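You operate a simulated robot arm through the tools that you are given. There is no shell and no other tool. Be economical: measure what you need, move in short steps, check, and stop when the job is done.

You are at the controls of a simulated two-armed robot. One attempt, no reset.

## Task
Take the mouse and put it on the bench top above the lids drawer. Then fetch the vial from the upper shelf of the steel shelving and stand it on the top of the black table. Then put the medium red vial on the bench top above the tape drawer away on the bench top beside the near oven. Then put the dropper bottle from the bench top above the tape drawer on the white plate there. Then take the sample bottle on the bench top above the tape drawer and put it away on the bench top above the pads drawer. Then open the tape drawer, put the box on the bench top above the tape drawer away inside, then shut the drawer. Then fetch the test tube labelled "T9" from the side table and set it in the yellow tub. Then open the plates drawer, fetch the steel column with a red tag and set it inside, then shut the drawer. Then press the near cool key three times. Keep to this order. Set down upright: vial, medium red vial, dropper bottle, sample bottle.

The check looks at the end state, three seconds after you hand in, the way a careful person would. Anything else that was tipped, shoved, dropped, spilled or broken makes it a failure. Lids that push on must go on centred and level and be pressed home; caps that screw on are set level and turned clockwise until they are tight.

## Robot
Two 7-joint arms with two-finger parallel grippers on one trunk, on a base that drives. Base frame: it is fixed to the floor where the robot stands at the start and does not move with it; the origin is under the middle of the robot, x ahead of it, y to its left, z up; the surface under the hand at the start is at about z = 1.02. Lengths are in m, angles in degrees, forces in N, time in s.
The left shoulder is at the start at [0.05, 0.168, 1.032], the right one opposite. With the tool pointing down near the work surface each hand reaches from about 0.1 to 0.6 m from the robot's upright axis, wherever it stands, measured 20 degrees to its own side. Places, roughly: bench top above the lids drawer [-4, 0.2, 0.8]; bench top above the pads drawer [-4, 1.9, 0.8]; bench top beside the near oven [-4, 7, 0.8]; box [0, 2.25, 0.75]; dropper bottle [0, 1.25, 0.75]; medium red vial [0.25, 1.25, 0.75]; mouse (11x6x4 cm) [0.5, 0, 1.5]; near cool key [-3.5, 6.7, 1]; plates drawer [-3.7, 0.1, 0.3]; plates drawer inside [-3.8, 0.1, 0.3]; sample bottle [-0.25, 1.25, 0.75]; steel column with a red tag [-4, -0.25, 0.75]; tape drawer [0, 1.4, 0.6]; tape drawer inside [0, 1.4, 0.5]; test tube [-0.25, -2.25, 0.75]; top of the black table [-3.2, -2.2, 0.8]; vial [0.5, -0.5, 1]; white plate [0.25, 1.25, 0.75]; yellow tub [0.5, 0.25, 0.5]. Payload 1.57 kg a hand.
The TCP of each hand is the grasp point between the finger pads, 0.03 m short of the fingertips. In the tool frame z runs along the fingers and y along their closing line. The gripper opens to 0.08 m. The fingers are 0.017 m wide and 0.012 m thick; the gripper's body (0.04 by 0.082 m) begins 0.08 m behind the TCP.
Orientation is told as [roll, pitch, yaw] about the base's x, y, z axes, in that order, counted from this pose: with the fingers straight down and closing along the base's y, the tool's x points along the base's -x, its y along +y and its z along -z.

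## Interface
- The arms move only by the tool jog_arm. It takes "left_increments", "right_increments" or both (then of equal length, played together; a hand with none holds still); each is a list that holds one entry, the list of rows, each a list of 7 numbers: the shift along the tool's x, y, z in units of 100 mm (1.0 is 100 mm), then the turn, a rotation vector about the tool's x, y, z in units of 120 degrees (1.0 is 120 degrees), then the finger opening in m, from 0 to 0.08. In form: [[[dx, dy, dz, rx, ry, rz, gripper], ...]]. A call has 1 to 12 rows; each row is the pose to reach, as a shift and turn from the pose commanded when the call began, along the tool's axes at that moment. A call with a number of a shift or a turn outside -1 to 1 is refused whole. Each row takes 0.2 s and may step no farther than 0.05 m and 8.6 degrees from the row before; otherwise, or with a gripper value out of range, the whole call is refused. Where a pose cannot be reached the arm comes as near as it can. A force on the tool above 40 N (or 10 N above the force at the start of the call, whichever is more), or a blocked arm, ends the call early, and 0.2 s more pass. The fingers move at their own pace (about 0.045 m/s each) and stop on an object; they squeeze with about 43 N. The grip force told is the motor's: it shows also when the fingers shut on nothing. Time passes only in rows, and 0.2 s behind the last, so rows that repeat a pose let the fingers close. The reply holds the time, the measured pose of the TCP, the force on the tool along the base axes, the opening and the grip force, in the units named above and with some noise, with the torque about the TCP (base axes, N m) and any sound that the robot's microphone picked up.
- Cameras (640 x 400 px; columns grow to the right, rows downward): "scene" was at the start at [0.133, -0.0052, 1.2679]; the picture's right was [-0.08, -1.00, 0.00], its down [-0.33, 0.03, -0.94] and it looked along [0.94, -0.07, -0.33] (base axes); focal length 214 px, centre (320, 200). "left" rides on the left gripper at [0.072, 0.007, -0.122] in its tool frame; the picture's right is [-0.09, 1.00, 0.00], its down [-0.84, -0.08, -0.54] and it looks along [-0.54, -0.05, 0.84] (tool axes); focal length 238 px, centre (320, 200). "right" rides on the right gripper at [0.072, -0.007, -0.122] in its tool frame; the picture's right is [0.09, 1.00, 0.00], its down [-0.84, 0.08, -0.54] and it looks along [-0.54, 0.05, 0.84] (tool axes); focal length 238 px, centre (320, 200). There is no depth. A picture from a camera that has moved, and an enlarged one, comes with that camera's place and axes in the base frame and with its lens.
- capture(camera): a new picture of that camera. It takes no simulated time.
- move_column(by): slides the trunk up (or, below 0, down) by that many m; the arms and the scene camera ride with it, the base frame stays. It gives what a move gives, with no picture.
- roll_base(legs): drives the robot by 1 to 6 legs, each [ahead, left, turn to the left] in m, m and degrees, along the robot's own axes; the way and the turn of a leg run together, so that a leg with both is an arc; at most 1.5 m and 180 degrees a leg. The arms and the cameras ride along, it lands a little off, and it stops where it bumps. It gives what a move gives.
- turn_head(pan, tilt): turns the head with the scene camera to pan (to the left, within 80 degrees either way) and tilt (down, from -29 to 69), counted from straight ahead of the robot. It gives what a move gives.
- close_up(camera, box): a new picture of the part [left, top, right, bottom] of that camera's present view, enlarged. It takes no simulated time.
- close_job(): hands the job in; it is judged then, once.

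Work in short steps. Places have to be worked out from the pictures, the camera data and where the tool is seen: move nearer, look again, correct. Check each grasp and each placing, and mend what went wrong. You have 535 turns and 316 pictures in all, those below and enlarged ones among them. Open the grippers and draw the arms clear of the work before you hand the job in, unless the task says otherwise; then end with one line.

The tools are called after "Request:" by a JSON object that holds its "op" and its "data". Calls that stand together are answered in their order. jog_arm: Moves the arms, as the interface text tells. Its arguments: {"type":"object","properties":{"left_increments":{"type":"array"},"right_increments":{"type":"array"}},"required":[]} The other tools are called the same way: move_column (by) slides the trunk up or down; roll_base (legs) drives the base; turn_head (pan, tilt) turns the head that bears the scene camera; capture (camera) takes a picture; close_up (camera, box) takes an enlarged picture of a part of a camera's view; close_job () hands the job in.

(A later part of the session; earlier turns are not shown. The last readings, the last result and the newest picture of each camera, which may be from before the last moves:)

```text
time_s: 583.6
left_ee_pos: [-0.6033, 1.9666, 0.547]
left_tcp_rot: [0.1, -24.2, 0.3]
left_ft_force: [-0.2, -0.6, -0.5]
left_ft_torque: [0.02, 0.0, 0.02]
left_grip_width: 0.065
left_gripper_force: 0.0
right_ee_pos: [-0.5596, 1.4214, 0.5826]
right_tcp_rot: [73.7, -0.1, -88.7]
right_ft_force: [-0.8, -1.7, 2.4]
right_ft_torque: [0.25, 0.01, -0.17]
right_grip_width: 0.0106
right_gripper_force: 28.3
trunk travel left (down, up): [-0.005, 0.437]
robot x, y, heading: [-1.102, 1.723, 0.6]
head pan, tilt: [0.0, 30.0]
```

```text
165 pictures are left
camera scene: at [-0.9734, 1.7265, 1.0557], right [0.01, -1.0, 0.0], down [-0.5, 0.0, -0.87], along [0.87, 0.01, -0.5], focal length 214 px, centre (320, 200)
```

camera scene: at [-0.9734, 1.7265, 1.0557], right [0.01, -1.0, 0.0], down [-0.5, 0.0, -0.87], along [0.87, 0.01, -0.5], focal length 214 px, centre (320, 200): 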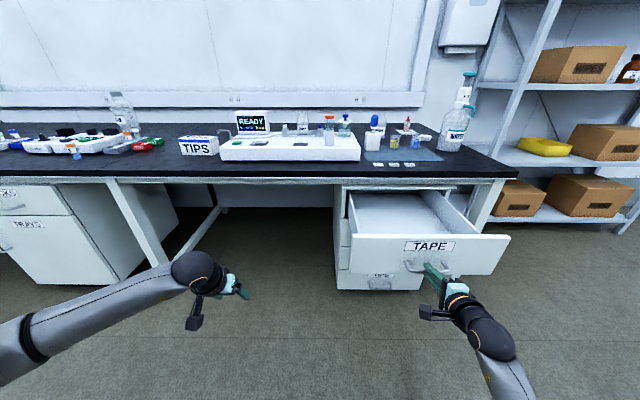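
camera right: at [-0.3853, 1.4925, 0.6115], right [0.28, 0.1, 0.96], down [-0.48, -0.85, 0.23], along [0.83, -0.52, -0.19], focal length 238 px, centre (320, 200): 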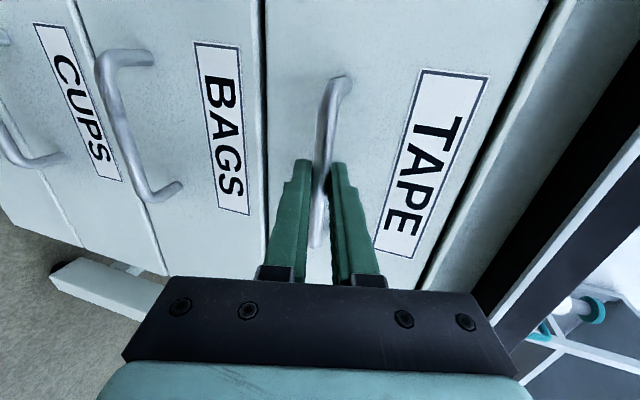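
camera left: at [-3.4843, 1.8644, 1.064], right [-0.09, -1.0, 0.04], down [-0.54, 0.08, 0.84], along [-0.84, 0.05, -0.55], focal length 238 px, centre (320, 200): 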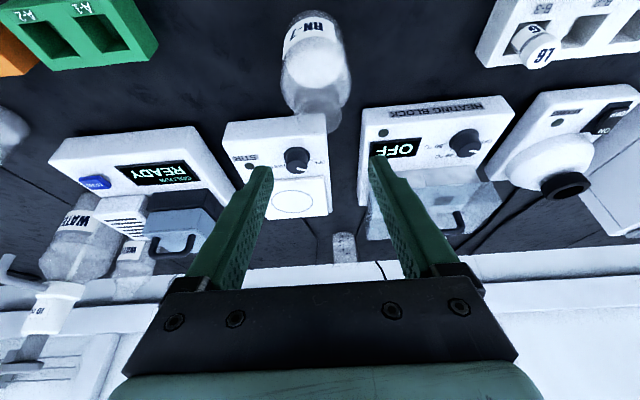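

Drawer is open ~30 cm. Release and back away.

Request:
{"op": "jog_arm", "data": {"right_increments": [[[0, 0, 0, 0, 0, 0, 0.03], [0, 0, 0, 0, 0, 0, 0.05], [0, 0, 0, 0, 0, 0, 0.07], [0, 0, 0, 0, 0, 0, 0.07]]]}}

Request:
{"op": "roll_base", "data": {"legs": [[-0.25, 0, 0], [0, 0.55, 0]]}}

Request:
{"op": "move_column", "data": {"by": 0.3}}

Request:
{"op": "turn_head", "data": {"pan": 0, "tilt": 30}}

Request:
{"op": "capture", "data": {"camera": "scene"}}

```text
time_s: 584.6
left_ee_pos: [-0.6035, 1.9657, 0.5473]
left_tcp_rot: [0.1, -24.2, 0.5]
left_ft_force: [0.1, 0.3, 0.0]
left_ft_torque: [-0.01, 0.0, 0.04]
left_grip_width: 0.0649
left_gripper_force: 0.1
right_ee_pos: [-0.5592, 1.4218, 0.5832]
right_tcp_rot: [73.8, -0.1, -88.8]
right_ft_force: [-0.6, -0.3, -0.2]
right_ft_torque: [-0.05, 0.03, -0.02]
right_grip_width: 0.07
right_gripper_force: 0.1
trunk travel left (down, up): [-0.005, 0.437]
robot x, y, heading: [-1.1013, 1.7255, 0.6]
head pan, tilt: [0.0, 30.0]
```

```text
time_s: 591.3
left_ee_pos: [-0.8617, 2.5122, 0.5484]
left_tcp_rot: [0.0, -24.1, 0.3]
left_ft_force: [0.0, 0.5, -1.2]
left_ft_torque: [-0.01, 0.0, 0.01]
left_grip_width: 0.0648
left_gripper_force: 0.1
right_ee_pos: [-0.818, 1.9682, 0.5833]
right_tcp_rot: [73.8, -0.2, -88.8]
right_ft_force: [0.3, 0.1, -0.8]
right_ft_torque: [-0.03, -0.01, -0.04]
right_grip_width: 0.0696
right_gripper_force: 0.1
trunk travel left (down, up): [-0.005, 0.437]
robot x, y, heading: [-1.361, 2.2707, 0.1]
head pan, tilt: [0.0, 30.0]
```

```text
time_s: 594.3
left_ee_pos: [-0.8606, 2.5131, 0.8481]
left_tcp_rot: [0.1, -24.0, 0.4]
left_ft_force: [-0.1, -0.2, -0.8]
left_ft_torque: [0.01, -0.01, 0.0]
left_grip_width: 0.0652
left_gripper_force: 0.0
right_ee_pos: [-0.8169, 1.9668, 0.883]
right_tcp_rot: [73.7, -0.2, -88.8]
right_ft_force: [0.0, 0.0, 0.3]
right_ft_torque: [0.02, 0.04, 0.02]
right_grip_width: 0.07
right_gripper_force: 0.0
trunk travel left (down, up): [-0.305, 0.137]
robot x, y, heading: [-1.3618, 2.2683, 0.2]
head pan, tilt: [0.0, 30.0]
```

```text
time_s: 594.9
left_ee_pos: [-0.8601, 2.5121, 0.8471]
left_tcp_rot: [0.0, -24.1, 0.3]
left_ft_force: [0.7, 0.2, -0.7]
left_ft_torque: [0.0, 0.0, -0.01]
left_grip_width: 0.0649
left_gripper_force: 0.0
right_ee_pos: [-0.8173, 1.9661, 0.8827]
right_tcp_rot: [73.8, -0.1, -88.8]
right_ft_force: [-0.3, -0.8, 0.3]
right_ft_torque: [-0.01, 0.02, 0.0]
right_grip_width: 0.0699
right_gripper_force: 0.1
trunk travel left (down, up): [-0.305, 0.137]
robot x, y, heading: [-1.3597, 2.268, 0.1]
head pan, tilt: [0.0, 30.0]
```

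```text
164 pictures are left
camera scene: at [-1.2311, 2.2732, 1.3556], right [0.01, -1.0, 0.0], down [-0.5, 0.0, -0.87], along [0.87, 0.0, -0.5], focal length 214 px, centre (320, 200)
```

scene: 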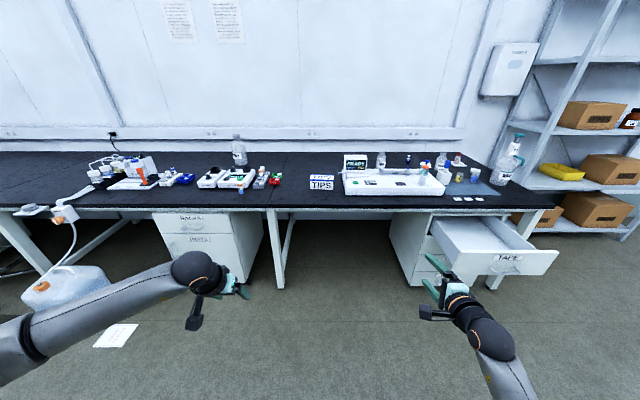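

Request:
{"op": "close_up", "data": {"camera": "scene", "box": [260, 150, 380, 220]}}

```text
5.33 times, centred on (320, 185) of scene
camera zoom: at [-1.2311, 2.2732, 1.3556], right [0.01, -1.0, 0.0], down [-0.5, 0.0, -0.87], along [0.87, 0.0, -0.5], focal length 1144 px, centre (320, 280)
```

zoom: 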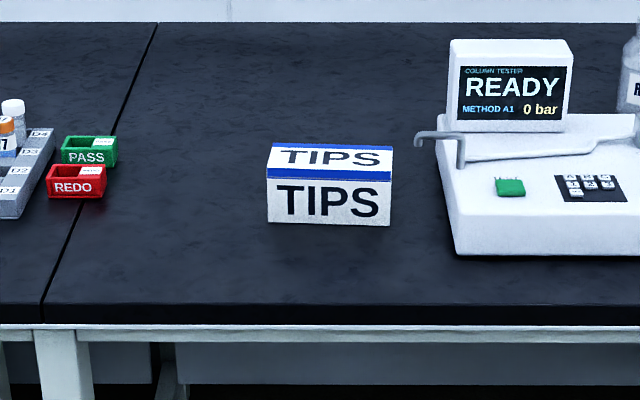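

Box looks ~14 × 10 × 5.5 cm; I need a precise look from above before choosing a grasp.

Request:
{"op": "move_column", "data": {"by": 0.13}}

Request:
{"op": "roll_base", "data": {"legs": [[0, -0.25, 0], [0.75, 0, 0]]}}

Request:
{"op": "capture", "data": {"camera": "left"}}

Request:
{"op": "capture", "data": {"camera": "scene"}}

```text
time_s: 596.5
left_ee_pos: [-0.8598, 2.5132, 0.9776]
left_tcp_rot: [0.0, -24.1, 0.2]
left_ft_force: [0.5, -0.2, 0.7]
left_ft_torque: [0.01, 0.02, 0.01]
left_grip_width: 0.065
left_gripper_force: 0.0
right_ee_pos: [-0.8174, 1.967, 1.0131]
right_tcp_rot: [73.7, 0.0, -88.8]
right_ft_force: [0.5, 0.1, 0.2]
right_ft_torque: [-0.01, 0.01, -0.01]
right_grip_width: 0.07
right_gripper_force: 0.1
trunk travel left (down, up): [-0.435, 0.007]
robot x, y, heading: [-1.3578, 2.2729, 0.6]
head pan, tilt: [0.0, 30.0]
```

```text
time_s: 603.0
left_ee_pos: [-0.1157, 2.2693, 0.9769]
left_tcp_rot: [0.0, -24.1, 0.7]
left_ft_force: [0.0, -0.1, 0.9]
left_ft_torque: [-0.03, -0.01, -0.01]
left_grip_width: 0.0652
left_gripper_force: 0.1
right_ee_pos: [-0.0668, 1.7254, 1.0133]
right_tcp_rot: [73.7, -0.2, -88.4]
right_ft_force: [0.3, 0.5, 0.5]
right_ft_torque: [-0.02, -0.01, 0.0]
right_grip_width: 0.0702
right_gripper_force: 0.0
trunk travel left (down, up): [-0.435, 0.007]
robot x, y, heading: [-0.618, 2.0227, 0.7]
head pan, tilt: [0.0, 30.0]
```

```text
162 pictures are left
camera left: at [-0.2307, 2.2749, 1.0588], right [0.07, 1.0, 0.04], down [0.54, -0.07, 0.84], along [0.84, -0.04, -0.55], focal length 238 px, centre (320, 200)
```

left: 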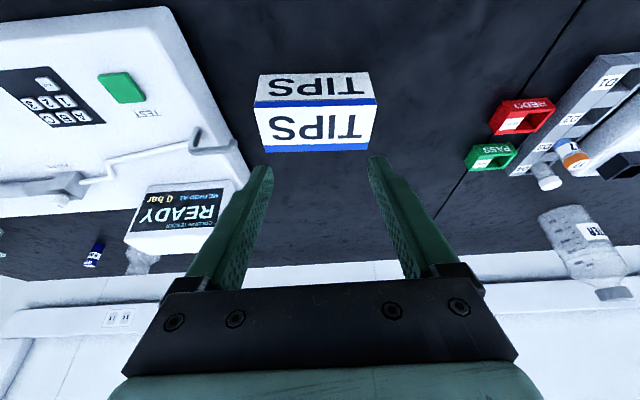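

```text
161 pictures are left
camera scene: at [-0.4838, 2.0272, 1.4856], right [0.01, -1.0, 0.0], down [-0.5, -0.01, -0.87], along [0.87, 0.01, -0.5], focal length 214 px, centre (320, 200)
```

scene: 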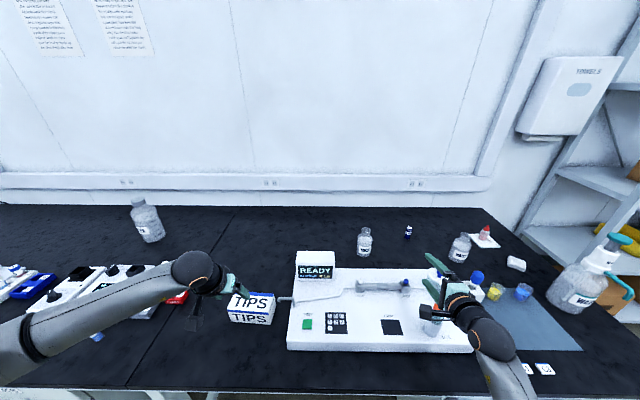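

Zoom to measure the box's depth accurately.

Request:
{"op": "close_up", "data": {"camera": "left", "box": [240, 60, 400, 160]}}

Request:
{"op": "close_up", "data": {"camera": "scene", "box": [200, 270, 300, 340]}}

```text
4.00 times, centred on (320, 110) of left
camera zoom: at [-0.2307, 2.2749, 1.0588], right [0.07, 1.0, 0.04], down [0.54, -0.07, 0.84], along [0.84, -0.04, -0.55], focal length 953 px, centre (320, 560)
```

zoom: 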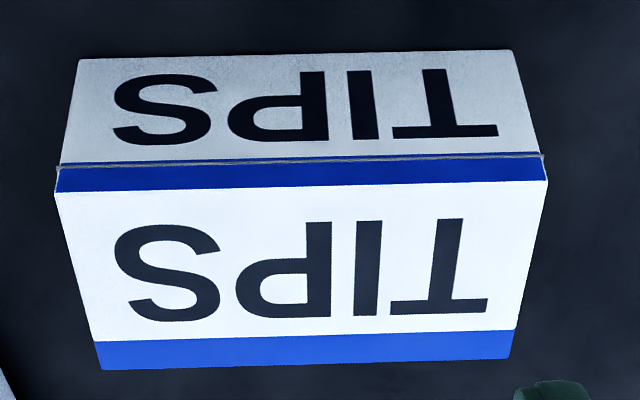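

```text
5.71 times, centred on (250, 305) of scene
camera zoom: at [-0.4838, 2.0272, 1.4856], right [0.01, -1.0, 0.0], down [-0.5, -0.01, -0.87], along [0.87, 0.01, -0.5], focal length 1226 px, centre (720, -400)
```

zoom: 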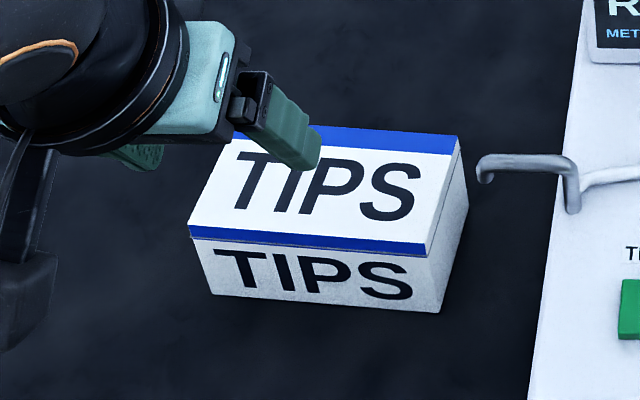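

Box ≈13.7 × 7.3–7.7 × 6 cm, yaw −4.3°, centre (−0.026,2.264): graspable across its depth with full opening. Turn the left hand to tool-down with yaw ≈+86°.

Request:
{"op": "jog_arm", "data": {"left_increments": [[[0, 0, 0, 0, 0.07, 0, 0.08], [0, 0, 0, 0, 0.14, 0, 0.08], [0, 0, 0, 0, 0.2, 0, 0.08]]]}}

Request:
{"op": "jog_arm", "data": {"left_increments": [[[0, 0, 0, 0, 0, -0.07, 0.08], [0, 0, 0, 0, 0, -0.14, 0.08], [0, 0, 0, 0, 0, -0.21, 0.08], [0, 0, 0, 0, 0, -0.28, 0.08], [0, 0, 0, 0, 0, -0.35, 0.08], [0, 0, 0, 0, 0, -0.42, 0.08], [0, 0, 0, 0, 0, -0.49, 0.08], [0, 0, 0, 0, 0, -0.56, 0.08], [0, 0, 0, 0, 0, -0.63, 0.08], [0, 0, 0, 0, 0, -0.705, 0.08], [0, 0, 0, 0, 0, -0.705, 0.08]]]}}

Request:
{"op": "capture", "data": {"camera": "left"}}

```text
time_s: 603.8
left_ee_pos: [-0.1163, 2.2697, 0.9778]
left_tcp_rot: [-0.1, 0.1, 0.8]
left_ft_force: [-0.3, 0.3, 0.1]
left_ft_torque: [0.02, -0.03, 0.03]
left_grip_width: 0.0799
left_gripper_force: 0.1
right_ee_pos: [-0.0671, 1.7261, 1.0134]
right_tcp_rot: [73.8, -0.2, -88.3]
right_ft_force: [-0.3, -0.2, 0.3]
right_ft_torque: [0.03, 0.0, 0.01]
right_grip_width: 0.07
right_gripper_force: 0.1
trunk travel left (down, up): [-0.435, 0.007]
robot x, y, heading: [-0.6153, 2.0203, 0.9]
head pan, tilt: [0.0, 30.0]
```

```text
refused: row 10 steps farther than a row can; nothing moved
```

```text
158 pictures are left
camera left: at [-0.1872, 2.2753, 1.0989], right [0.08, 1.0, 0.0], down [0.84, -0.07, 0.54], along [0.54, -0.04, -0.84], focal length 238 px, centre (320, 200)
```

left: 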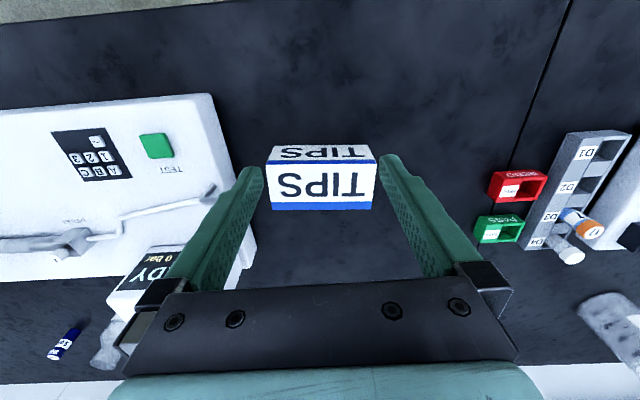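

Depth ≈7.2 cm here. Repeat the turn with smaller steps.

Request:
{"op": "jog_arm", "data": {"left_increments": [[[0, 0, 0, 0, 0, -0.07, 0.08], [0, 0, 0, 0, 0, -0.14, 0.08], [0, 0, 0, 0, 0, -0.21, 0.08], [0, 0, 0, 0, 0, -0.28, 0.08], [0, 0, 0, 0, 0, -0.35, 0.08], [0, 0, 0, 0, 0, -0.42, 0.08], [0, 0, 0, 0, 0, -0.49, 0.08], [0, 0, 0, 0, 0, -0.56, 0.08], [0, 0, 0, 0, 0, -0.63, 0.08], [0, 0, 0, 0, 0, -0.7, 0.08], [0, 0, 0, 0, 0, -0.71, 0.08], [0, 0, 0, 0, 0, -0.71, 0.08]]]}}

Request:
{"op": "capture", "data": {"camera": "left"}}

```text
time_s: 606.4
left_ee_pos: [-0.118, 2.2702, 0.977]
left_tcp_rot: [-0.1, 0.0, 86.0]
left_ft_force: [0.6, -0.2, 1.4]
left_ft_torque: [0.02, 0.0, 0.0]
left_grip_width: 0.0801
left_gripper_force: 0.1
right_ee_pos: [-0.068, 1.7261, 1.0142]
right_tcp_rot: [73.7, -0.1, -88.4]
right_ft_force: [0.7, -0.3, -0.4]
right_ft_torque: [-0.01, 0.0, 0.0]
right_grip_width: 0.0702
right_gripper_force: 0.0
trunk travel left (down, up): [-0.435, 0.007]
robot x, y, heading: [-0.6145, 2.02, 0.6]
head pan, tilt: [0.0, 30.0]
```

```text
157 pictures are left
camera left: at [-0.1275, 2.1988, 1.0988], right [-0.99, 0.16, 0.0], down [0.13, 0.83, 0.54], along [0.09, 0.54, -0.84], focal length 238 px, centre (320, 200)
```

left: 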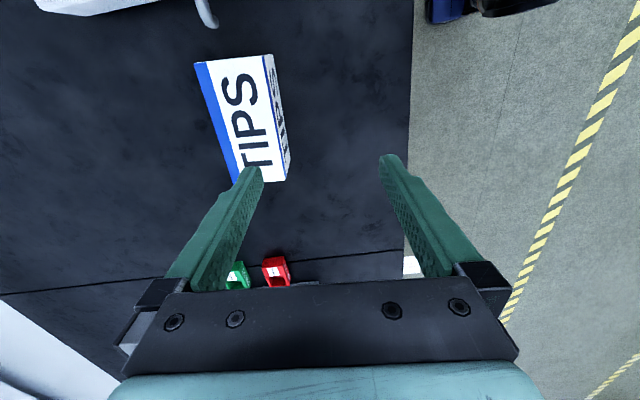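

Move above the box centre and lower somewhat for alignment.

Request:
{"op": "jog_arm", "data": {"left_increments": [[[0, -0.3, 0, 0, 0, 0, 0.08], [0, -0.6, 0, 0, 0, 0, 0.08], [-0.02, -0.91, 0.1, 0, 0, 0, 0.08], [-0.02, -0.91, 0.4, 0, 0, 0, 0.08], [-0.02, -0.91, 0.7, 0, 0, 0, 0.08], [-0.02, -0.91, 0.7, 0, 0, 0, 0.08]]]}}

Request:
{"op": "capture", "data": {"camera": "left"}}

Request:
{"op": "close_up", "data": {"camera": "scene", "box": [200, 240, 300, 340]}}

```text
time_s: 607.8
left_ee_pos: [-0.0259, 2.2661, 0.9072]
left_tcp_rot: [-0.1, 0.0, 85.9]
left_ft_force: [0.0, 0.5, 0.6]
left_ft_torque: [0.0, -0.02, -0.01]
left_grip_width: 0.0801
left_gripper_force: 0.0
right_ee_pos: [-0.0677, 1.7252, 1.0133]
right_tcp_rot: [73.8, -0.1, -88.3]
right_ft_force: [-0.7, 0.3, 0.5]
right_ft_torque: [0.01, -0.02, 0.02]
right_grip_width: 0.07
right_gripper_force: 0.1
trunk travel left (down, up): [-0.435, 0.007]
robot x, y, heading: [-0.6152, 2.0303, 0.9]
head pan, tilt: [0.0, 30.0]
```

```text
156 pictures are left
camera left: at [-0.037, 2.1948, 1.0282], right [-0.99, 0.16, 0.0], down [0.13, 0.83, 0.54], along [0.09, 0.54, -0.84], focal length 238 px, centre (320, 200)
```

left: 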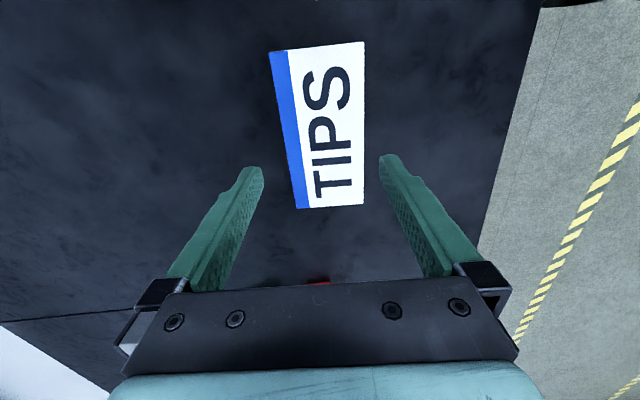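

```text
4.00 times, centred on (250, 290) of scene
camera zoom: at [-0.4843, 2.0274, 1.4857], right [0.01, -1.0, 0.0], down [-0.5, -0.01, -0.87], along [0.87, 0.01, -0.5], focal length 858 px, centre (600, -160)
```

zoom: 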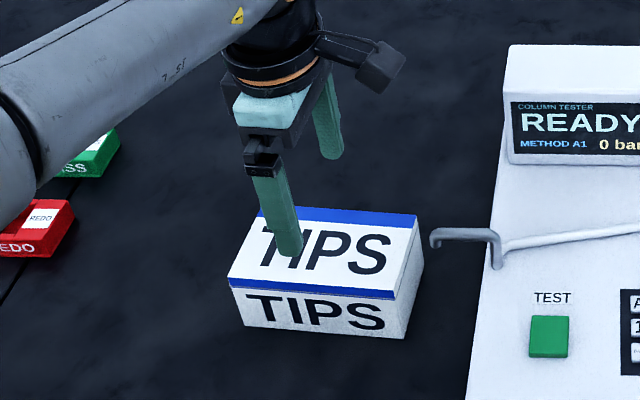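

Box: depth 7.1 cm, centre (−0.030,2.266), yaw matches. Shift 4 mm and descend with fingers straddling.

Request:
{"op": "jog_arm", "data": {"left_increments": [[[0, 0.042, 0.1, 0, 0, 0, 0.08], [0, 0.042, 0.3, 0, 0, 0, 0.08], [0, 0.042, 0.5, 0, 0, 0, 0.08], [0, 0.042, 0.5, 0, 0, 0, 0.08]]]}}

Request:
{"op": "capture", "data": {"camera": "left"}}

Request:
{"op": "close_up", "data": {"camera": "scene", "box": [200, 260, 300, 340]}}

```text
time_s: 608.8
left_ee_pos: [-0.0294, 2.269, 0.8567]
left_tcp_rot: [0.0, 0.0, 86.1]
left_ft_force: [-0.2, -0.5, -0.1]
left_ft_torque: [-0.01, -0.01, 0.01]
left_grip_width: 0.0801
left_gripper_force: 0.1
right_ee_pos: [-0.0693, 1.7256, 1.0129]
right_tcp_rot: [73.8, -0.1, -88.3]
right_ft_force: [-0.9, 0.2, 0.0]
right_ft_torque: [0.02, -0.01, 0.02]
right_grip_width: 0.0702
right_gripper_force: 0.0
trunk travel left (down, up): [-0.435, 0.007]
robot x, y, heading: [-0.6154, 2.0226, 0.9]
head pan, tilt: [0.0, 30.0]
```

```text
154 pictures are left
camera left: at [-0.0407, 2.1971, 0.9785], right [-0.99, 0.16, 0.0], down [0.13, 0.83, 0.54], along [0.09, 0.54, -0.84], focal length 238 px, centre (320, 200)
```

left: 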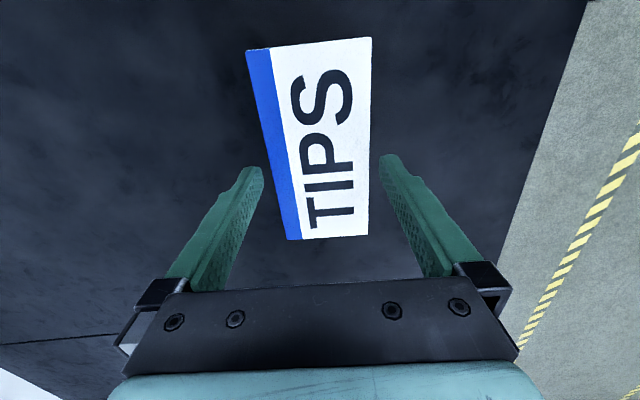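

```text
5.00 times, centred on (250, 300) of scene
camera zoom: at [-0.4842, 2.0273, 1.4857], right [0.01, -1.0, 0.0], down [-0.5, -0.01, -0.87], along [0.87, 0.01, -0.5], focal length 1072 px, centre (670, -300)
```

zoom: 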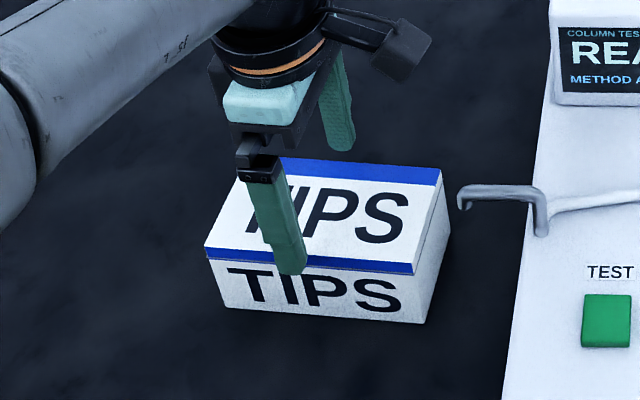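

Both fingertips clear the box sides. Descend 6.2 cm more.

Request:
{"op": "jog_arm", "data": {"left_increments": [[[0, -0.01, 0.12, 0, 0, 0, 0.08], [0, -0.01, 0.25, 0, 0, 0, 0.08], [0, -0.01, 0.4, 0, 0, 0, 0.08], [0, -0.01, 0.52, 0, 0, 0, 0.08], [0, -0.01, 0.6, 0, 0, 0, 0.08], [0, -0.01, 0.6, 0, 0, 0, 0.08]]]}}

Request:
{"op": "capture", "data": {"camera": "left"}}

```text
time_s: 610.2
left_ee_pos: [-0.0443, 2.2664, 0.8078]
left_tcp_rot: [-0.1, -0.1, 86.0]
left_ft_force: [0.6, -0.5, -0.4]
left_ft_torque: [-0.01, -0.01, -0.03]
left_grip_width: 0.0799
left_gripper_force: 0.1
left hand out of reach, approached as far as the arm can: row 2, 3, 4, 5, 6
right_ee_pos: [-0.0679, 1.7251, 1.0135]
right_tcp_rot: [73.7, -0.1, -88.3]
right_ft_force: [0.4, -0.5, 0.0]
right_ft_torque: [0.0, -0.01, 0.03]
right_grip_width: 0.0701
right_gripper_force: 0.1
trunk travel left (down, up): [-0.435, 0.007]
robot x, y, heading: [-0.6127, 2.0233, 0.9]
head pan, tilt: [0.0, 30.0]
```

```text
152 pictures are left
camera left: at [-0.0569, 2.195, 0.9295], right [-0.99, 0.16, 0.0], down [0.13, 0.83, 0.54], along [0.09, 0.54, -0.84], focal length 238 px, centre (320, 200)
```

left: 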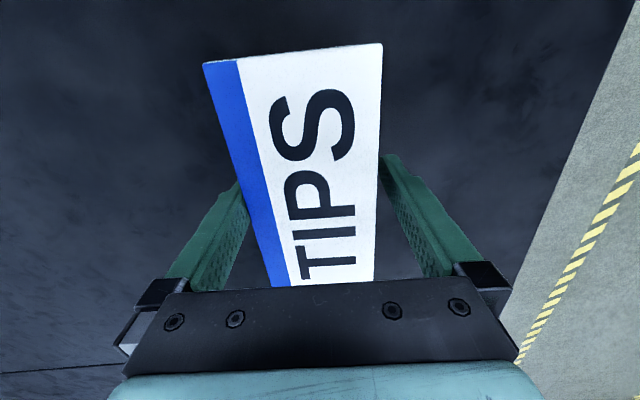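

Reach limit stopped the hand at z 0.808 — enough overlap (tips 4 cm below the top). Close now.

Request:
{"op": "jog_arm", "data": {"left_increments": [[[0, 0, 0, 0, 0, 0, 0.07], [0, 0, 0, 0, 0, 0, 0.06], [0, 0, 0, 0, 0, 0, 0.05], [0, 0, 0, 0, 0, 0, 0.05]]]}}

Request:
{"op": "capture", "data": {"camera": "left"}}

Request:
{"op": "close_up", "data": {"camera": "scene", "box": [200, 260, 300, 340]}}

```text
time_s: 611.2
left_ee_pos: [-0.0443, 2.2666, 0.808]
left_tcp_rot: [-0.1, 0.0, 86.0]
left_ft_force: [0.0, 0.1, 0.1]
left_ft_torque: [-0.03, 0.05, -0.01]
left_grip_width: 0.0695
left_gripper_force: 40.2
right_ee_pos: [-0.0679, 1.7252, 1.0124]
right_tcp_rot: [73.7, -0.1, -88.3]
right_ft_force: [0.7, 0.7, -0.8]
right_ft_torque: [-0.01, 0.02, 0.03]
right_grip_width: 0.0699
right_gripper_force: 0.1
trunk travel left (down, up): [-0.435, 0.007]
robot x, y, heading: [-0.6156, 2.0182, 0.8]
head pan, tilt: [0.0, 30.0]
```

```text
151 pictures are left
camera left: at [-0.0568, 2.195, 0.9297], right [-0.99, 0.16, 0.0], down [0.13, 0.83, 0.54], along [0.09, 0.54, -0.84], focal length 238 px, centre (320, 200)
```

left: 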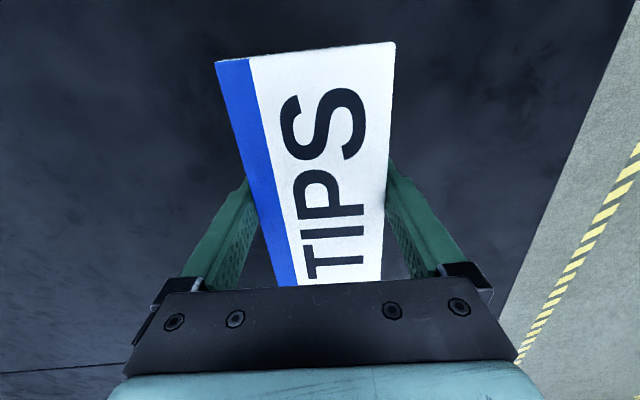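

```text
5.00 times, centred on (250, 300) of scene
camera zoom: at [-0.4841, 2.0273, 1.4856], right [0.01, -1.0, 0.0], down [-0.5, -0.01, -0.87], along [0.87, 0.01, -0.5], focal length 1072 px, centre (670, -300)
```

zoom: 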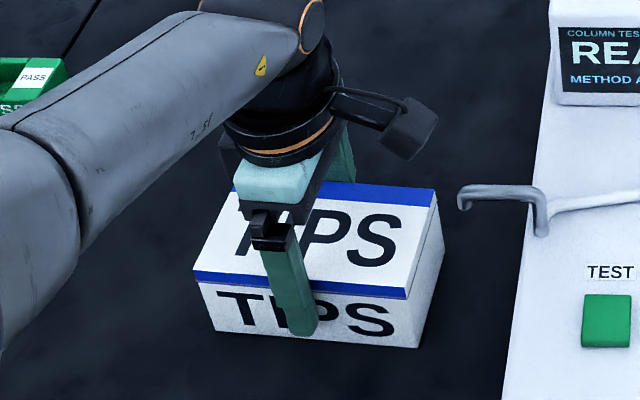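

Gripped at 69.5 mm. Lift.

Request:
{"op": "jog_arm", "data": {"left_increments": [[[0, 0, -0.05, 0, 0, 0, 0.05], [0, 0, -0.2, 0, 0, 0, 0.05], [0, 0, -0.45, 0, 0, 0, 0.05], [0, 0, -0.7, 0, 0, 0, 0.05], [0, 0, -0.9, 0, 0, 0, 0.05]]]}}

Request:
{"op": "capture", "data": {"camera": "scene"}}

```text
time_s: 612.4
left_ee_pos: [-0.0462, 2.265, 0.8971]
left_tcp_rot: [0.0, -0.1, 86.0]
left_ft_force: [0.1, -0.2, -1.9]
left_ft_torque: [0.03, 0.01, -0.01]
left_grip_width: 0.0694
left_gripper_force: 43.4
right_ee_pos: [-0.0687, 1.7255, 1.0128]
right_tcp_rot: [73.7, -0.1, -88.4]
right_ft_force: [-0.1, -0.9, 0.1]
right_ft_torque: [-0.05, 0.01, 0.0]
right_grip_width: 0.0699
right_gripper_force: 0.0
trunk travel left (down, up): [-0.435, 0.007]
robot x, y, heading: [-0.6108, 2.021, 0.9]
head pan, tilt: [0.0, 30.0]
```

```text
149 pictures are left
camera scene: at [-0.4841, 2.0273, 1.4856], right [0.01, -1.0, 0.0], down [-0.5, -0.01, -0.87], along [0.87, 0.01, -0.5], focal length 214 px, centre (320, 200)
```

scene: 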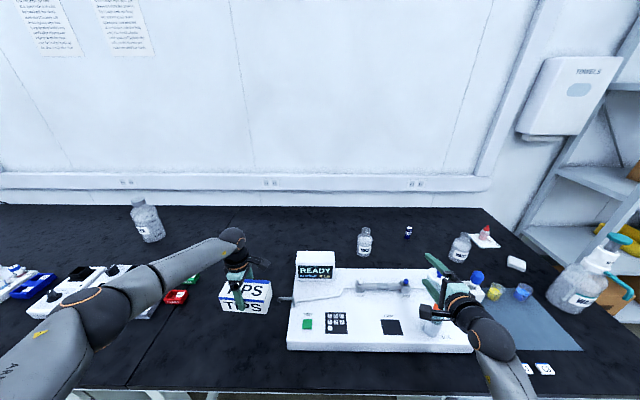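

Held. Back off and move in front of the drawer.

Request:
{"op": "roll_base", "data": {"legs": [[-0.75, 0, -0.9], [0, -0.85, 0]]}}

Request:
{"op": "capture", "data": {"camera": "scene"}}

```text
time_s: 624.0
left_ee_pos: [-0.781, 1.3875, 0.8987]
left_tcp_rot: [0.0, 0.0, 85.4]
left_ft_force: [0.0, 0.0, -1.4]
left_ft_torque: [-0.01, -0.01, -0.01]
left_grip_width: 0.0694
left_gripper_force: 43.1
right_ee_pos: [-0.8096, 0.8481, 1.0133]
right_tcp_rot: [73.7, -0.1, -88.9]
right_ft_force: [-0.2, 0.2, -0.1]
right_ft_torque: [0.0, 0.0, -0.03]
right_grip_width: 0.0698
right_gripper_force: 0.0
trunk travel left (down, up): [-0.435, 0.007]
robot x, y, heading: [-1.3536, 1.1534, 0.3]
head pan, tilt: [0.0, 30.0]
```

```text
148 pictures are left
camera scene: at [-1.2221, 1.1553, 1.4856], right [0.0, -1.0, 0.0], down [-0.5, 0.0, -0.87], along [0.87, 0.0, -0.5], focal length 214 px, centre (320, 200)
```

scene: 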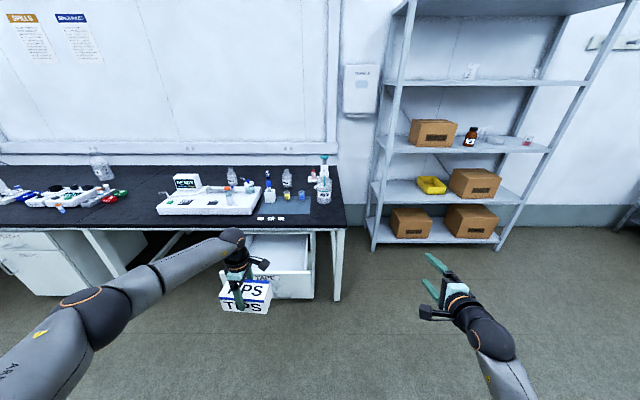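

Drive over the drawer.

Request:
{"op": "roll_base", "data": {"legs": [[0.38, 0.035, 0]]}}

Request:
{"op": "capture", "data": {"camera": "left"}}

Request:
{"op": "turn_head", "data": {"pan": 15, "tilt": 40}}

Request:
{"op": "capture", "data": {"camera": "scene"}}

```text
time_s: 626.4
left_ee_pos: [-0.4007, 1.4181, 0.8967]
left_tcp_rot: [0.0, 0.0, 84.9]
left_ft_force: [-0.3, 1.0, -0.7]
left_ft_torque: [0.01, -0.01, 0.03]
left_grip_width: 0.0695
left_gripper_force: 43.6
right_ee_pos: [-0.4325, 0.8788, 1.0124]
right_tcp_rot: [73.8, -0.1, -89.3]
right_ft_force: [-1.1, -0.1, 0.5]
right_ft_torque: [0.0, 0.02, -0.01]
right_grip_width: 0.07
right_gripper_force: 0.0
trunk travel left (down, up): [-0.435, 0.007]
robot x, y, heading: [-0.9769, 1.1865, -0.6]
head pan, tilt: [0.0, 30.0]
```

```text
147 pictures are left
camera left: at [-0.413, 1.3472, 1.0184], right [-0.98, 0.18, 0.0], down [0.15, 0.83, 0.54], along [0.1, 0.53, -0.84], focal length 238 px, centre (320, 200)
```

left: 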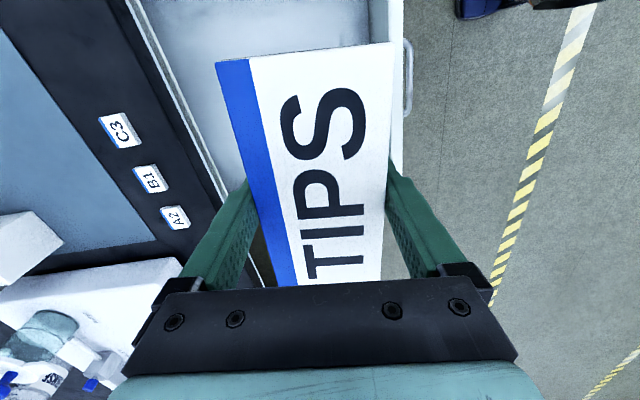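

```text
time_s: 627.1
left_ee_pos: [-0.4002, 1.4188, 0.8976]
left_tcp_rot: [-0.1, 0.1, 84.9]
left_ft_force: [0.8, -0.8, -1.8]
left_ft_torque: [0.03, 0.02, -0.01]
left_grip_width: 0.0695
left_gripper_force: 43.0
right_ee_pos: [-0.4321, 0.8783, 1.0128]
right_tcp_rot: [73.7, -0.1, -89.4]
right_ft_force: [0.0, -0.6, 1.1]
right_ft_torque: [0.01, 0.01, 0.01]
right_grip_width: 0.0702
right_gripper_force: 0.0
trunk travel left (down, up): [-0.435, 0.007]
robot x, y, heading: [-0.9744, 1.1887, -0.7]
head pan, tilt: [15.0, 40.0]
```

```text
146 pictures are left
camera scene: at [-0.8505, 1.2113, 1.4703], right [0.25, -0.97, 0.0], down [-0.62, -0.16, -0.77], along [0.74, 0.19, -0.64], focal length 214 px, centre (320, 200)
```

scene: 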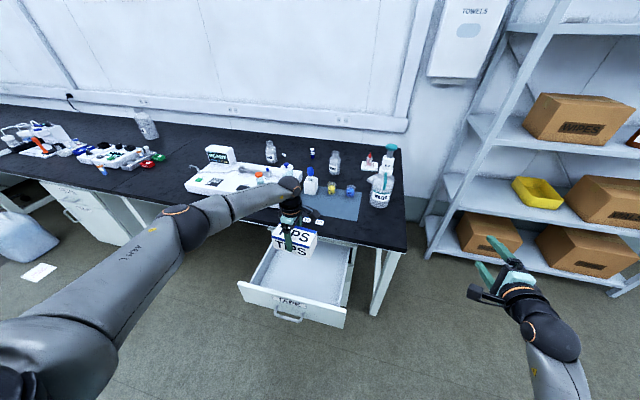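

Clear of the bench edge by ~11 cm. Lower the column 24 cm and look.

Request:
{"op": "move_column", "data": {"by": -0.24}}

Request:
{"op": "close_up", "data": {"camera": "scene", "box": [220, 150, 400, 290]}}

Request:
{"op": "capture", "data": {"camera": "left"}}

```text
time_s: 629.6
left_ee_pos: [-0.4005, 1.4193, 0.6571]
left_tcp_rot: [-0.2, 0.0, 84.9]
left_ft_force: [-0.5, -0.1, -1.6]
left_ft_torque: [0.02, -0.01, 0.02]
left_grip_width: 0.0693
left_gripper_force: 42.7
right_ee_pos: [-0.4327, 0.879, 0.773]
right_tcp_rot: [73.7, -0.1, -89.4]
right_ft_force: [-0.7, 0.7, -0.5]
right_ft_torque: [-0.05, 0.0, 0.01]
right_grip_width: 0.0701
right_gripper_force: 0.1
trunk travel left (down, up): [-0.195, 0.247]
robot x, y, heading: [-0.97, 1.1841, -0.4]
head pan, tilt: [15.0, 40.0]
```

```text
2.86 times, centred on (310, 220) of scene
camera zoom: at [-0.8506, 1.2113, 1.2303], right [0.25, -0.97, 0.0], down [-0.62, -0.16, -0.77], along [0.74, 0.19, -0.64], focal length 613 px, centre (349, 143)
```

zoom: 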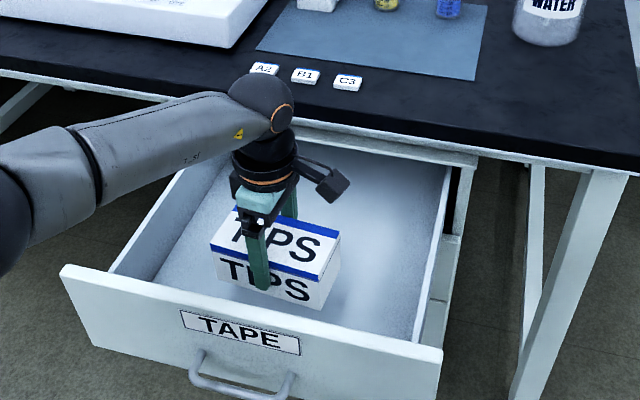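

```text
144 pictures are left
camera left: at [-0.4135, 1.3472, 0.7788], right [-0.98, 0.18, 0.0], down [0.15, 0.83, 0.54], along [0.1, 0.53, -0.84], focal length 238 px, centre (320, 200)
```

left: 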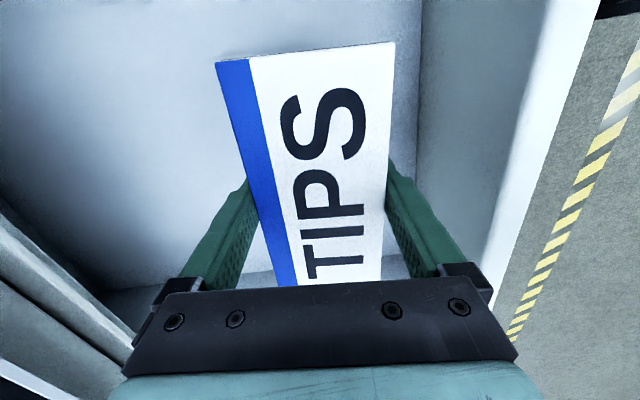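

Inside the drawer walls. Lower further until contact.

Request:
{"op": "move_column", "data": {"by": -0.06}}

Request:
{"op": "move_column", "data": {"by": -0.015}}

Request:
{"op": "move_column", "data": {"by": -0.01}}

```text
time_s: 630.6
left_ee_pos: [-0.4021, 1.4186, 0.5981]
left_tcp_rot: [-0.1, 0.0, 84.9]
left_ft_force: [1.2, 0.5, 0.7]
left_ft_torque: [0.08, 0.08, -0.07]
left_grip_width: 0.0695
left_gripper_force: 43.3
right_ee_pos: [-0.432, 0.8789, 0.7136]
right_tcp_rot: [73.8, -0.1, -89.3]
right_ft_force: [-0.5, 0.5, 0.9]
right_ft_torque: [0.0, 0.0, 0.04]
right_grip_width: 0.07
right_gripper_force: 0.0
trunk travel left (down, up): [-0.135, 0.307]
robot x, y, heading: [-0.976, 1.1895, -0.6]
head pan, tilt: [15.0, 40.0]
```

```text
time_s: 631.2
left_ee_pos: [-0.395, 1.4171, 0.5943]
left_tcp_rot: [-1.1, 0.1, 85.0]
left_ft_force: [0.5, 0.2, 11.4]
left_ft_torque: [0.72, 0.37, -0.06]
left_grip_width: 0.0694
left_gripper_force: 42.8
right_ee_pos: [-0.432, 0.8789, 0.6997]
right_tcp_rot: [73.8, -0.1, -89.4]
right_ft_force: [0.4, 0.0, -0.5]
right_ft_torque: [0.0, 0.01, 0.02]
right_grip_width: 0.0701
right_gripper_force: 0.0
trunk travel left (down, up): [-0.123, 0.32]
robot x, y, heading: [-0.9687, 1.1838, -0.3]
head pan, tilt: [15.0, 40.0]
stopped: the force on the tool passed its limit at 44 N (the readings are from after the stop); the commanded pose is now the measured one
```

```text
time_s: 631.7
left_ee_pos: [-0.3917, 1.4176, 0.5913]
left_tcp_rot: [-1.7, 0.3, 85.1]
left_ft_force: [0.8, -0.1, 12.3]
left_ft_torque: [0.71, 0.35, -0.07]
left_grip_width: 0.0694
left_gripper_force: 43.2
right_ee_pos: [-0.4326, 0.8799, 0.6914]
right_tcp_rot: [73.8, -0.1, -89.4]
right_ft_force: [1.4, 0.6, -0.9]
right_ft_torque: [-0.04, -0.03, 0.01]
right_grip_width: 0.0699
right_gripper_force: 0.1
trunk travel left (down, up): [-0.114, 0.329]
robot x, y, heading: [-0.9711, 1.1854, -0.2]
head pan, tilt: [15.0, 40.0]
stopped: the force on the tool passed its limit at 42 N (the readings are from after the stop); the commanded pose is now the measured one
```

Contact with the floor. Ease up 1 cm and look.

Request:
{"op": "move_column", "data": {"by": 0.012}}

Request:
{"op": "capture", "data": {"camera": "left"}}

Request:
{"op": "capture", "data": {"camera": "scene"}}

```text
time_s: 632.3
left_ee_pos: [-0.3935, 1.4184, 0.5993]
left_tcp_rot: [-1.1, 0.4, 85.1]
left_ft_force: [0.1, 0.0, -2.4]
left_ft_torque: [0.0, -0.02, -0.02]
left_grip_width: 0.0696
left_gripper_force: 43.3
right_ee_pos: [-0.4312, 0.8789, 0.7042]
right_tcp_rot: [73.7, -0.1, -89.4]
right_ft_force: [0.6, 0.6, -0.2]
right_ft_torque: [0.02, 0.0, 0.01]
right_grip_width: 0.0699
right_gripper_force: 0.0
trunk travel left (down, up): [-0.126, 0.317]
robot x, y, heading: [-0.9707, 1.1879, -0.4]
head pan, tilt: [15.0, 40.0]
```

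```text
143 pictures are left
camera left: at [-0.4081, 1.3477, 0.7214], right [-0.98, 0.18, -0.02], down [0.14, 0.83, 0.54], along [0.11, 0.53, -0.84], focal length 238 px, centre (320, 200)
```

left: 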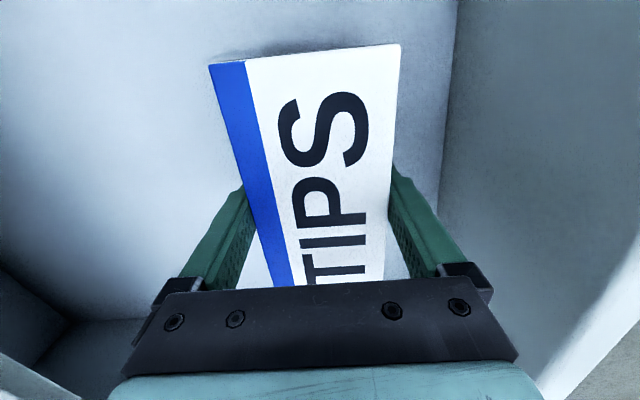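

```text
142 pictures are left
camera scene: at [-0.8506, 1.2115, 1.1607], right [0.25, -0.97, 0.0], down [-0.62, -0.16, -0.77], along [0.74, 0.19, -0.64], focal length 214 px, centre (320, 200)
```

scene: 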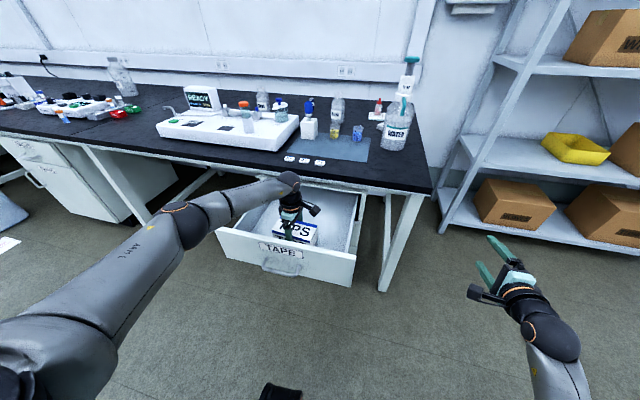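

Box rests just at floor level. Open and lift out.

Request:
{"op": "move_column", "data": {"by": -0.003}}

Request:
{"op": "jog_arm", "data": {"left_increments": [[[0, 0, 0, 0, 0, 0, 0.075], [0, 0, 0, 0, 0, 0, 0.08], [0, 0, 0, 0, 0, 0, 0.08]]]}}

Request:
{"op": "move_column", "data": {"by": 0.1}}

Request:
{"op": "capture", "data": {"camera": "left"}}

```text
time_s: 632.8
left_ee_pos: [-0.3929, 1.4183, 0.5982]
left_tcp_rot: [-1.3, 0.4, 85.3]
left_ft_force: [0.4, -0.5, -1.4]
left_ft_torque: [0.0, -0.01, -0.02]
left_grip_width: 0.0695
left_gripper_force: 42.8
right_ee_pos: [-0.4323, 0.8803, 0.7015]
right_tcp_rot: [73.7, -0.1, -89.3]
right_ft_force: [0.6, 0.1, 0.2]
right_ft_torque: [-0.04, 0.01, -0.04]
right_grip_width: 0.0701
right_gripper_force: 0.0
trunk travel left (down, up): [-0.123, 0.32]
robot x, y, heading: [-0.9733, 1.1889, -0.6]
head pan, tilt: [15.0, 40.0]
```

```text
time_s: 633.6
left_ee_pos: [-0.3927, 1.4181, 0.5983]
left_tcp_rot: [-1.3, 0.4, 85.2]
left_ft_force: [1.4, -0.3, 0.0]
left_ft_torque: [-0.02, 0.01, -0.03]
left_grip_width: 0.0801
left_gripper_force: 0.0
right_ee_pos: [-0.4319, 0.879, 0.7007]
right_tcp_rot: [73.7, -0.1, -89.4]
right_ft_force: [0.7, -0.6, -0.8]
right_ft_torque: [-0.02, -0.01, 0.01]
right_grip_width: 0.0701
right_gripper_force: 0.1
trunk travel left (down, up): [-0.123, 0.32]
robot x, y, heading: [-0.9744, 1.1889, -0.5]
head pan, tilt: [15.0, 40.0]
```

```text
time_s: 634.9
left_ee_pos: [-0.3927, 1.4182, 0.6976]
left_tcp_rot: [-1.3, 0.3, 85.2]
left_ft_force: [-0.9, -1.0, 0.1]
left_ft_torque: [-0.01, 0.03, 0.03]
left_grip_width: 0.0801
left_gripper_force: 0.1
right_ee_pos: [-0.4326, 0.8808, 0.8002]
right_tcp_rot: [73.7, -0.1, -89.4]
right_ft_force: [-0.4, -0.5, -1.0]
right_ft_torque: [-0.04, -0.01, -0.01]
right_grip_width: 0.0701
right_gripper_force: 0.1
trunk travel left (down, up): [-0.223, 0.22]
robot x, y, heading: [-0.9729, 1.1871, -0.3]
head pan, tilt: [15.0, 40.0]
```

```text
141 pictures are left
camera left: at [-0.4079, 1.3476, 0.8192], right [-0.98, 0.18, -0.02], down [0.14, 0.83, 0.54], along [0.11, 0.53, -0.84], focal length 238 px, centre (320, 200)
```

left: 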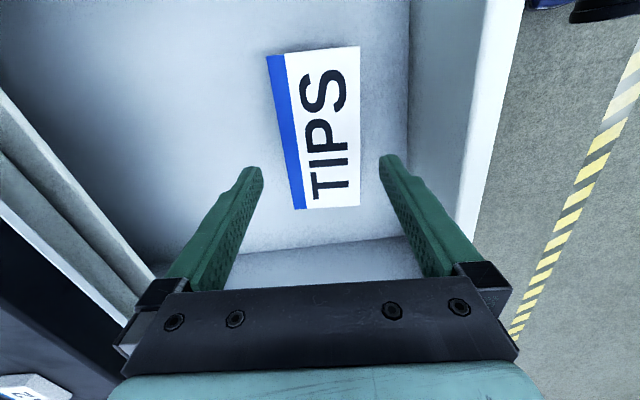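

Box lies flat in the drawer. Raise, back off, and line up the right hand to push the drawer shut.

Request:
{"op": "move_column", "data": {"by": 0.15}}

Request:
{"op": "roll_base", "data": {"legs": [[-0.45, 0, 0.4], [0, 0.53, 0]]}}

Request:
{"op": "move_column", "data": {"by": -0.368}}

Request:
{"op": "turn_head", "data": {"pan": -15, "tilt": 35}}

Request:
{"op": "capture", "data": {"camera": "scene"}}

Request:
{"op": "capture", "data": {"camera": "right"}}

```text
time_s: 636.7
left_ee_pos: [-0.3932, 1.417, 0.8473]
left_tcp_rot: [-1.3, 0.4, 85.2]
left_ft_force: [-0.2, 0.7, 0.1]
left_ft_torque: [0.0, 0.0, 0.02]
left_grip_width: 0.0799
left_gripper_force: 0.0
right_ee_pos: [-0.4321, 0.8795, 0.9509]
right_tcp_rot: [73.7, -0.1, -89.3]
right_ft_force: [-0.3, 0.0, -0.4]
right_ft_torque: [0.0, 0.03, 0.01]
right_grip_width: 0.0698
right_gripper_force: 0.1
trunk travel left (down, up): [-0.373, 0.07]
robot x, y, heading: [-0.9764, 1.1906, -0.4]
head pan, tilt: [15.0, 40.0]
```

```text
time_s: 644.1
left_ee_pos: [-0.8581, 1.9527, 0.848]
left_tcp_rot: [-1.3, 0.4, 86.2]
left_ft_force: [-0.2, 0.4, 0.7]
left_ft_torque: [0.02, 0.02, 0.01]
left_grip_width: 0.08
left_gripper_force: 0.0
right_ee_pos: [-0.8879, 1.4143, 0.9514]
right_tcp_rot: [73.7, -0.1, -88.5]
right_ft_force: [0.4, -0.4, 0.5]
right_ft_torque: [0.01, -0.02, -0.01]
right_grip_width: 0.07
right_gripper_force: 0.1
trunk travel left (down, up): [-0.373, 0.07]
robot x, y, heading: [-1.4362, 1.7094, 0.7]
head pan, tilt: [15.0, 40.0]
```

```text
time_s: 647.7
left_ee_pos: [-0.8577, 1.9528, 0.4806]
left_tcp_rot: [-1.4, 0.3, 86.2]
left_ft_force: [0.1, 0.6, 0.7]
left_ft_torque: [0.02, 0.0, 0.0]
left_grip_width: 0.08
left_gripper_force: 0.0
right_ee_pos: [-0.888, 1.4145, 0.5824]
right_tcp_rot: [73.7, -0.1, -88.4]
right_ft_force: [-0.7, -0.4, -0.2]
right_ft_torque: [-0.03, 0.0, 0.02]
right_grip_width: 0.0699
right_gripper_force: 0.0
trunk travel left (down, up): [-0.005, 0.438]
robot x, y, heading: [-1.4319, 1.7113, 0.6]
head pan, tilt: [15.0, 40.0]
```

```text
time_s: 648.6
left_ee_pos: [-0.8566, 1.9524, 0.4788]
left_tcp_rot: [-1.3, 0.5, 86.2]
left_ft_force: [-1.0, 0.5, 0.1]
left_ft_torque: [-0.01, 0.02, -0.06]
left_grip_width: 0.0801
left_gripper_force: 0.0
right_ee_pos: [-0.8873, 1.4141, 0.5828]
right_tcp_rot: [73.6, -0.1, -88.4]
right_ft_force: [0.3, -0.4, 0.4]
right_ft_torque: [0.01, -0.02, 0.02]
right_grip_width: 0.07
right_gripper_force: 0.2
trunk travel left (down, up): [-0.005, 0.438]
robot x, y, heading: [-1.4343, 1.7125, 0.4]
head pan, tilt: [-15.0, 35.0]
```

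```text
140 pictures are left
camera scene: at [-1.3083, 1.6936, 1.0474], right [-0.25, -0.97, 0.0], down [-0.56, 0.14, -0.82], along [0.79, -0.2, -0.57], focal length 214 px, centre (320, 200)
```

scene: 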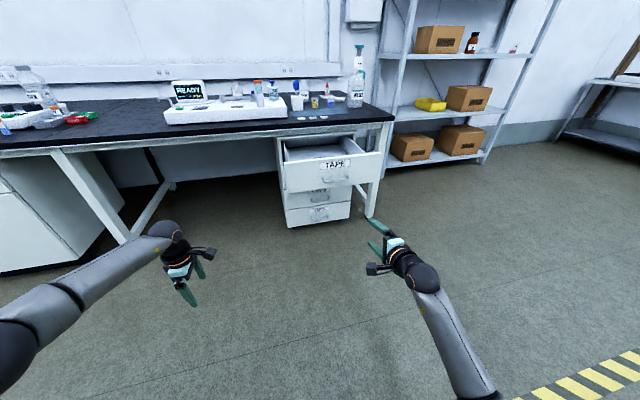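

```text
139 pictures are left
camera right: at [-1.0086, 1.4836, 0.6108], right [0.28, 0.1, 0.96], down [-0.47, -0.85, 0.23], along [0.84, -0.52, -0.19], focal length 238 px, centre (320, 200)
```

right: 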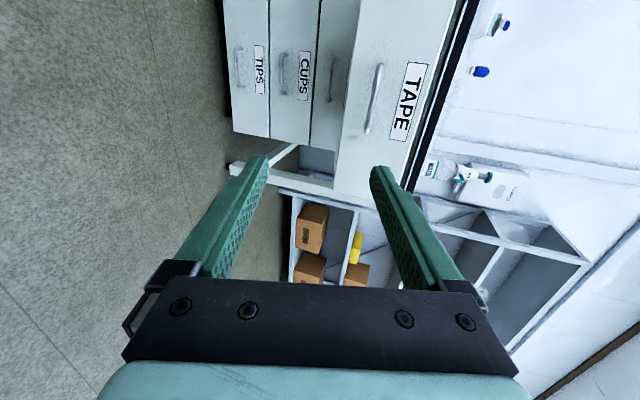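

Retract and raise the left hand so it stays clear of the bench, then push.

Request:
{"op": "jog_arm", "data": {"left_increments": [[[0, 0.25, -0.2, 0, 0, 0, 0.08], [0, 0.5, -0.4, 0, 0, 0, 0.08], [0, 0.75, -0.6, 0, 0, 0, 0.08], [0, 1, -0.8, 0, 0, 0, 0.08]]]}}

Request:
{"op": "roll_base", "data": {"legs": [[0.3, 0.008, -0.5]]}}

Request:
{"op": "capture", "data": {"camera": "right"}}

```text
time_s: 649.6
left_ee_pos: [-0.9592, 1.962, 0.5583]
left_tcp_rot: [-1.3, 0.3, 86.1]
left_ft_force: [-0.8, 1.4, 0.0]
left_ft_torque: [0.0, 0.01, -0.02]
left_grip_width: 0.0798
left_gripper_force: 0.1
right_ee_pos: [-0.888, 1.4134, 0.5825]
right_tcp_rot: [73.7, -0.1, -88.3]
right_ft_force: [1.0, 0.0, -0.1]
right_ft_torque: [0.01, 0.01, -0.04]
right_grip_width: 0.07
right_gripper_force: 0.1
trunk travel left (down, up): [-0.005, 0.438]
robot x, y, heading: [-1.434, 1.7134, 0.8]
head pan, tilt: [-15.0, 35.0]
```

```text
time_s: 651.7
left_ee_pos: [-0.6642, 1.9671, 0.5575]
left_tcp_rot: [-1.3, 0.4, 85.7]
left_ft_force: [0.9, -0.1, -0.1]
left_ft_torque: [-0.01, -0.01, 0.0]
left_grip_width: 0.0799
left_gripper_force: 0.0
right_ee_pos: [-0.5993, 1.4193, 0.5821]
right_tcp_rot: [73.7, -0.1, -89.0]
right_ft_force: [0.7, 0.1, 0.6]
right_ft_torque: [-0.02, -0.01, 0.01]
right_grip_width: 0.0702
right_gripper_force: 0.2
trunk travel left (down, up): [-0.005, 0.438]
robot x, y, heading: [-1.1404, 1.7245, 0.1]
head pan, tilt: [-15.0, 35.0]
```

```text
138 pictures are left
camera right: at [-0.7189, 1.4895, 0.6109], right [0.28, 0.1, 0.96], down [-0.48, -0.85, 0.23], along [0.83, -0.53, -0.19], focal length 238 px, centre (320, 200)
```

right: 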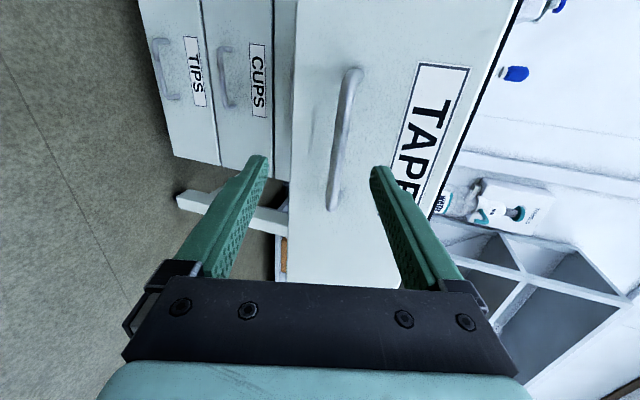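

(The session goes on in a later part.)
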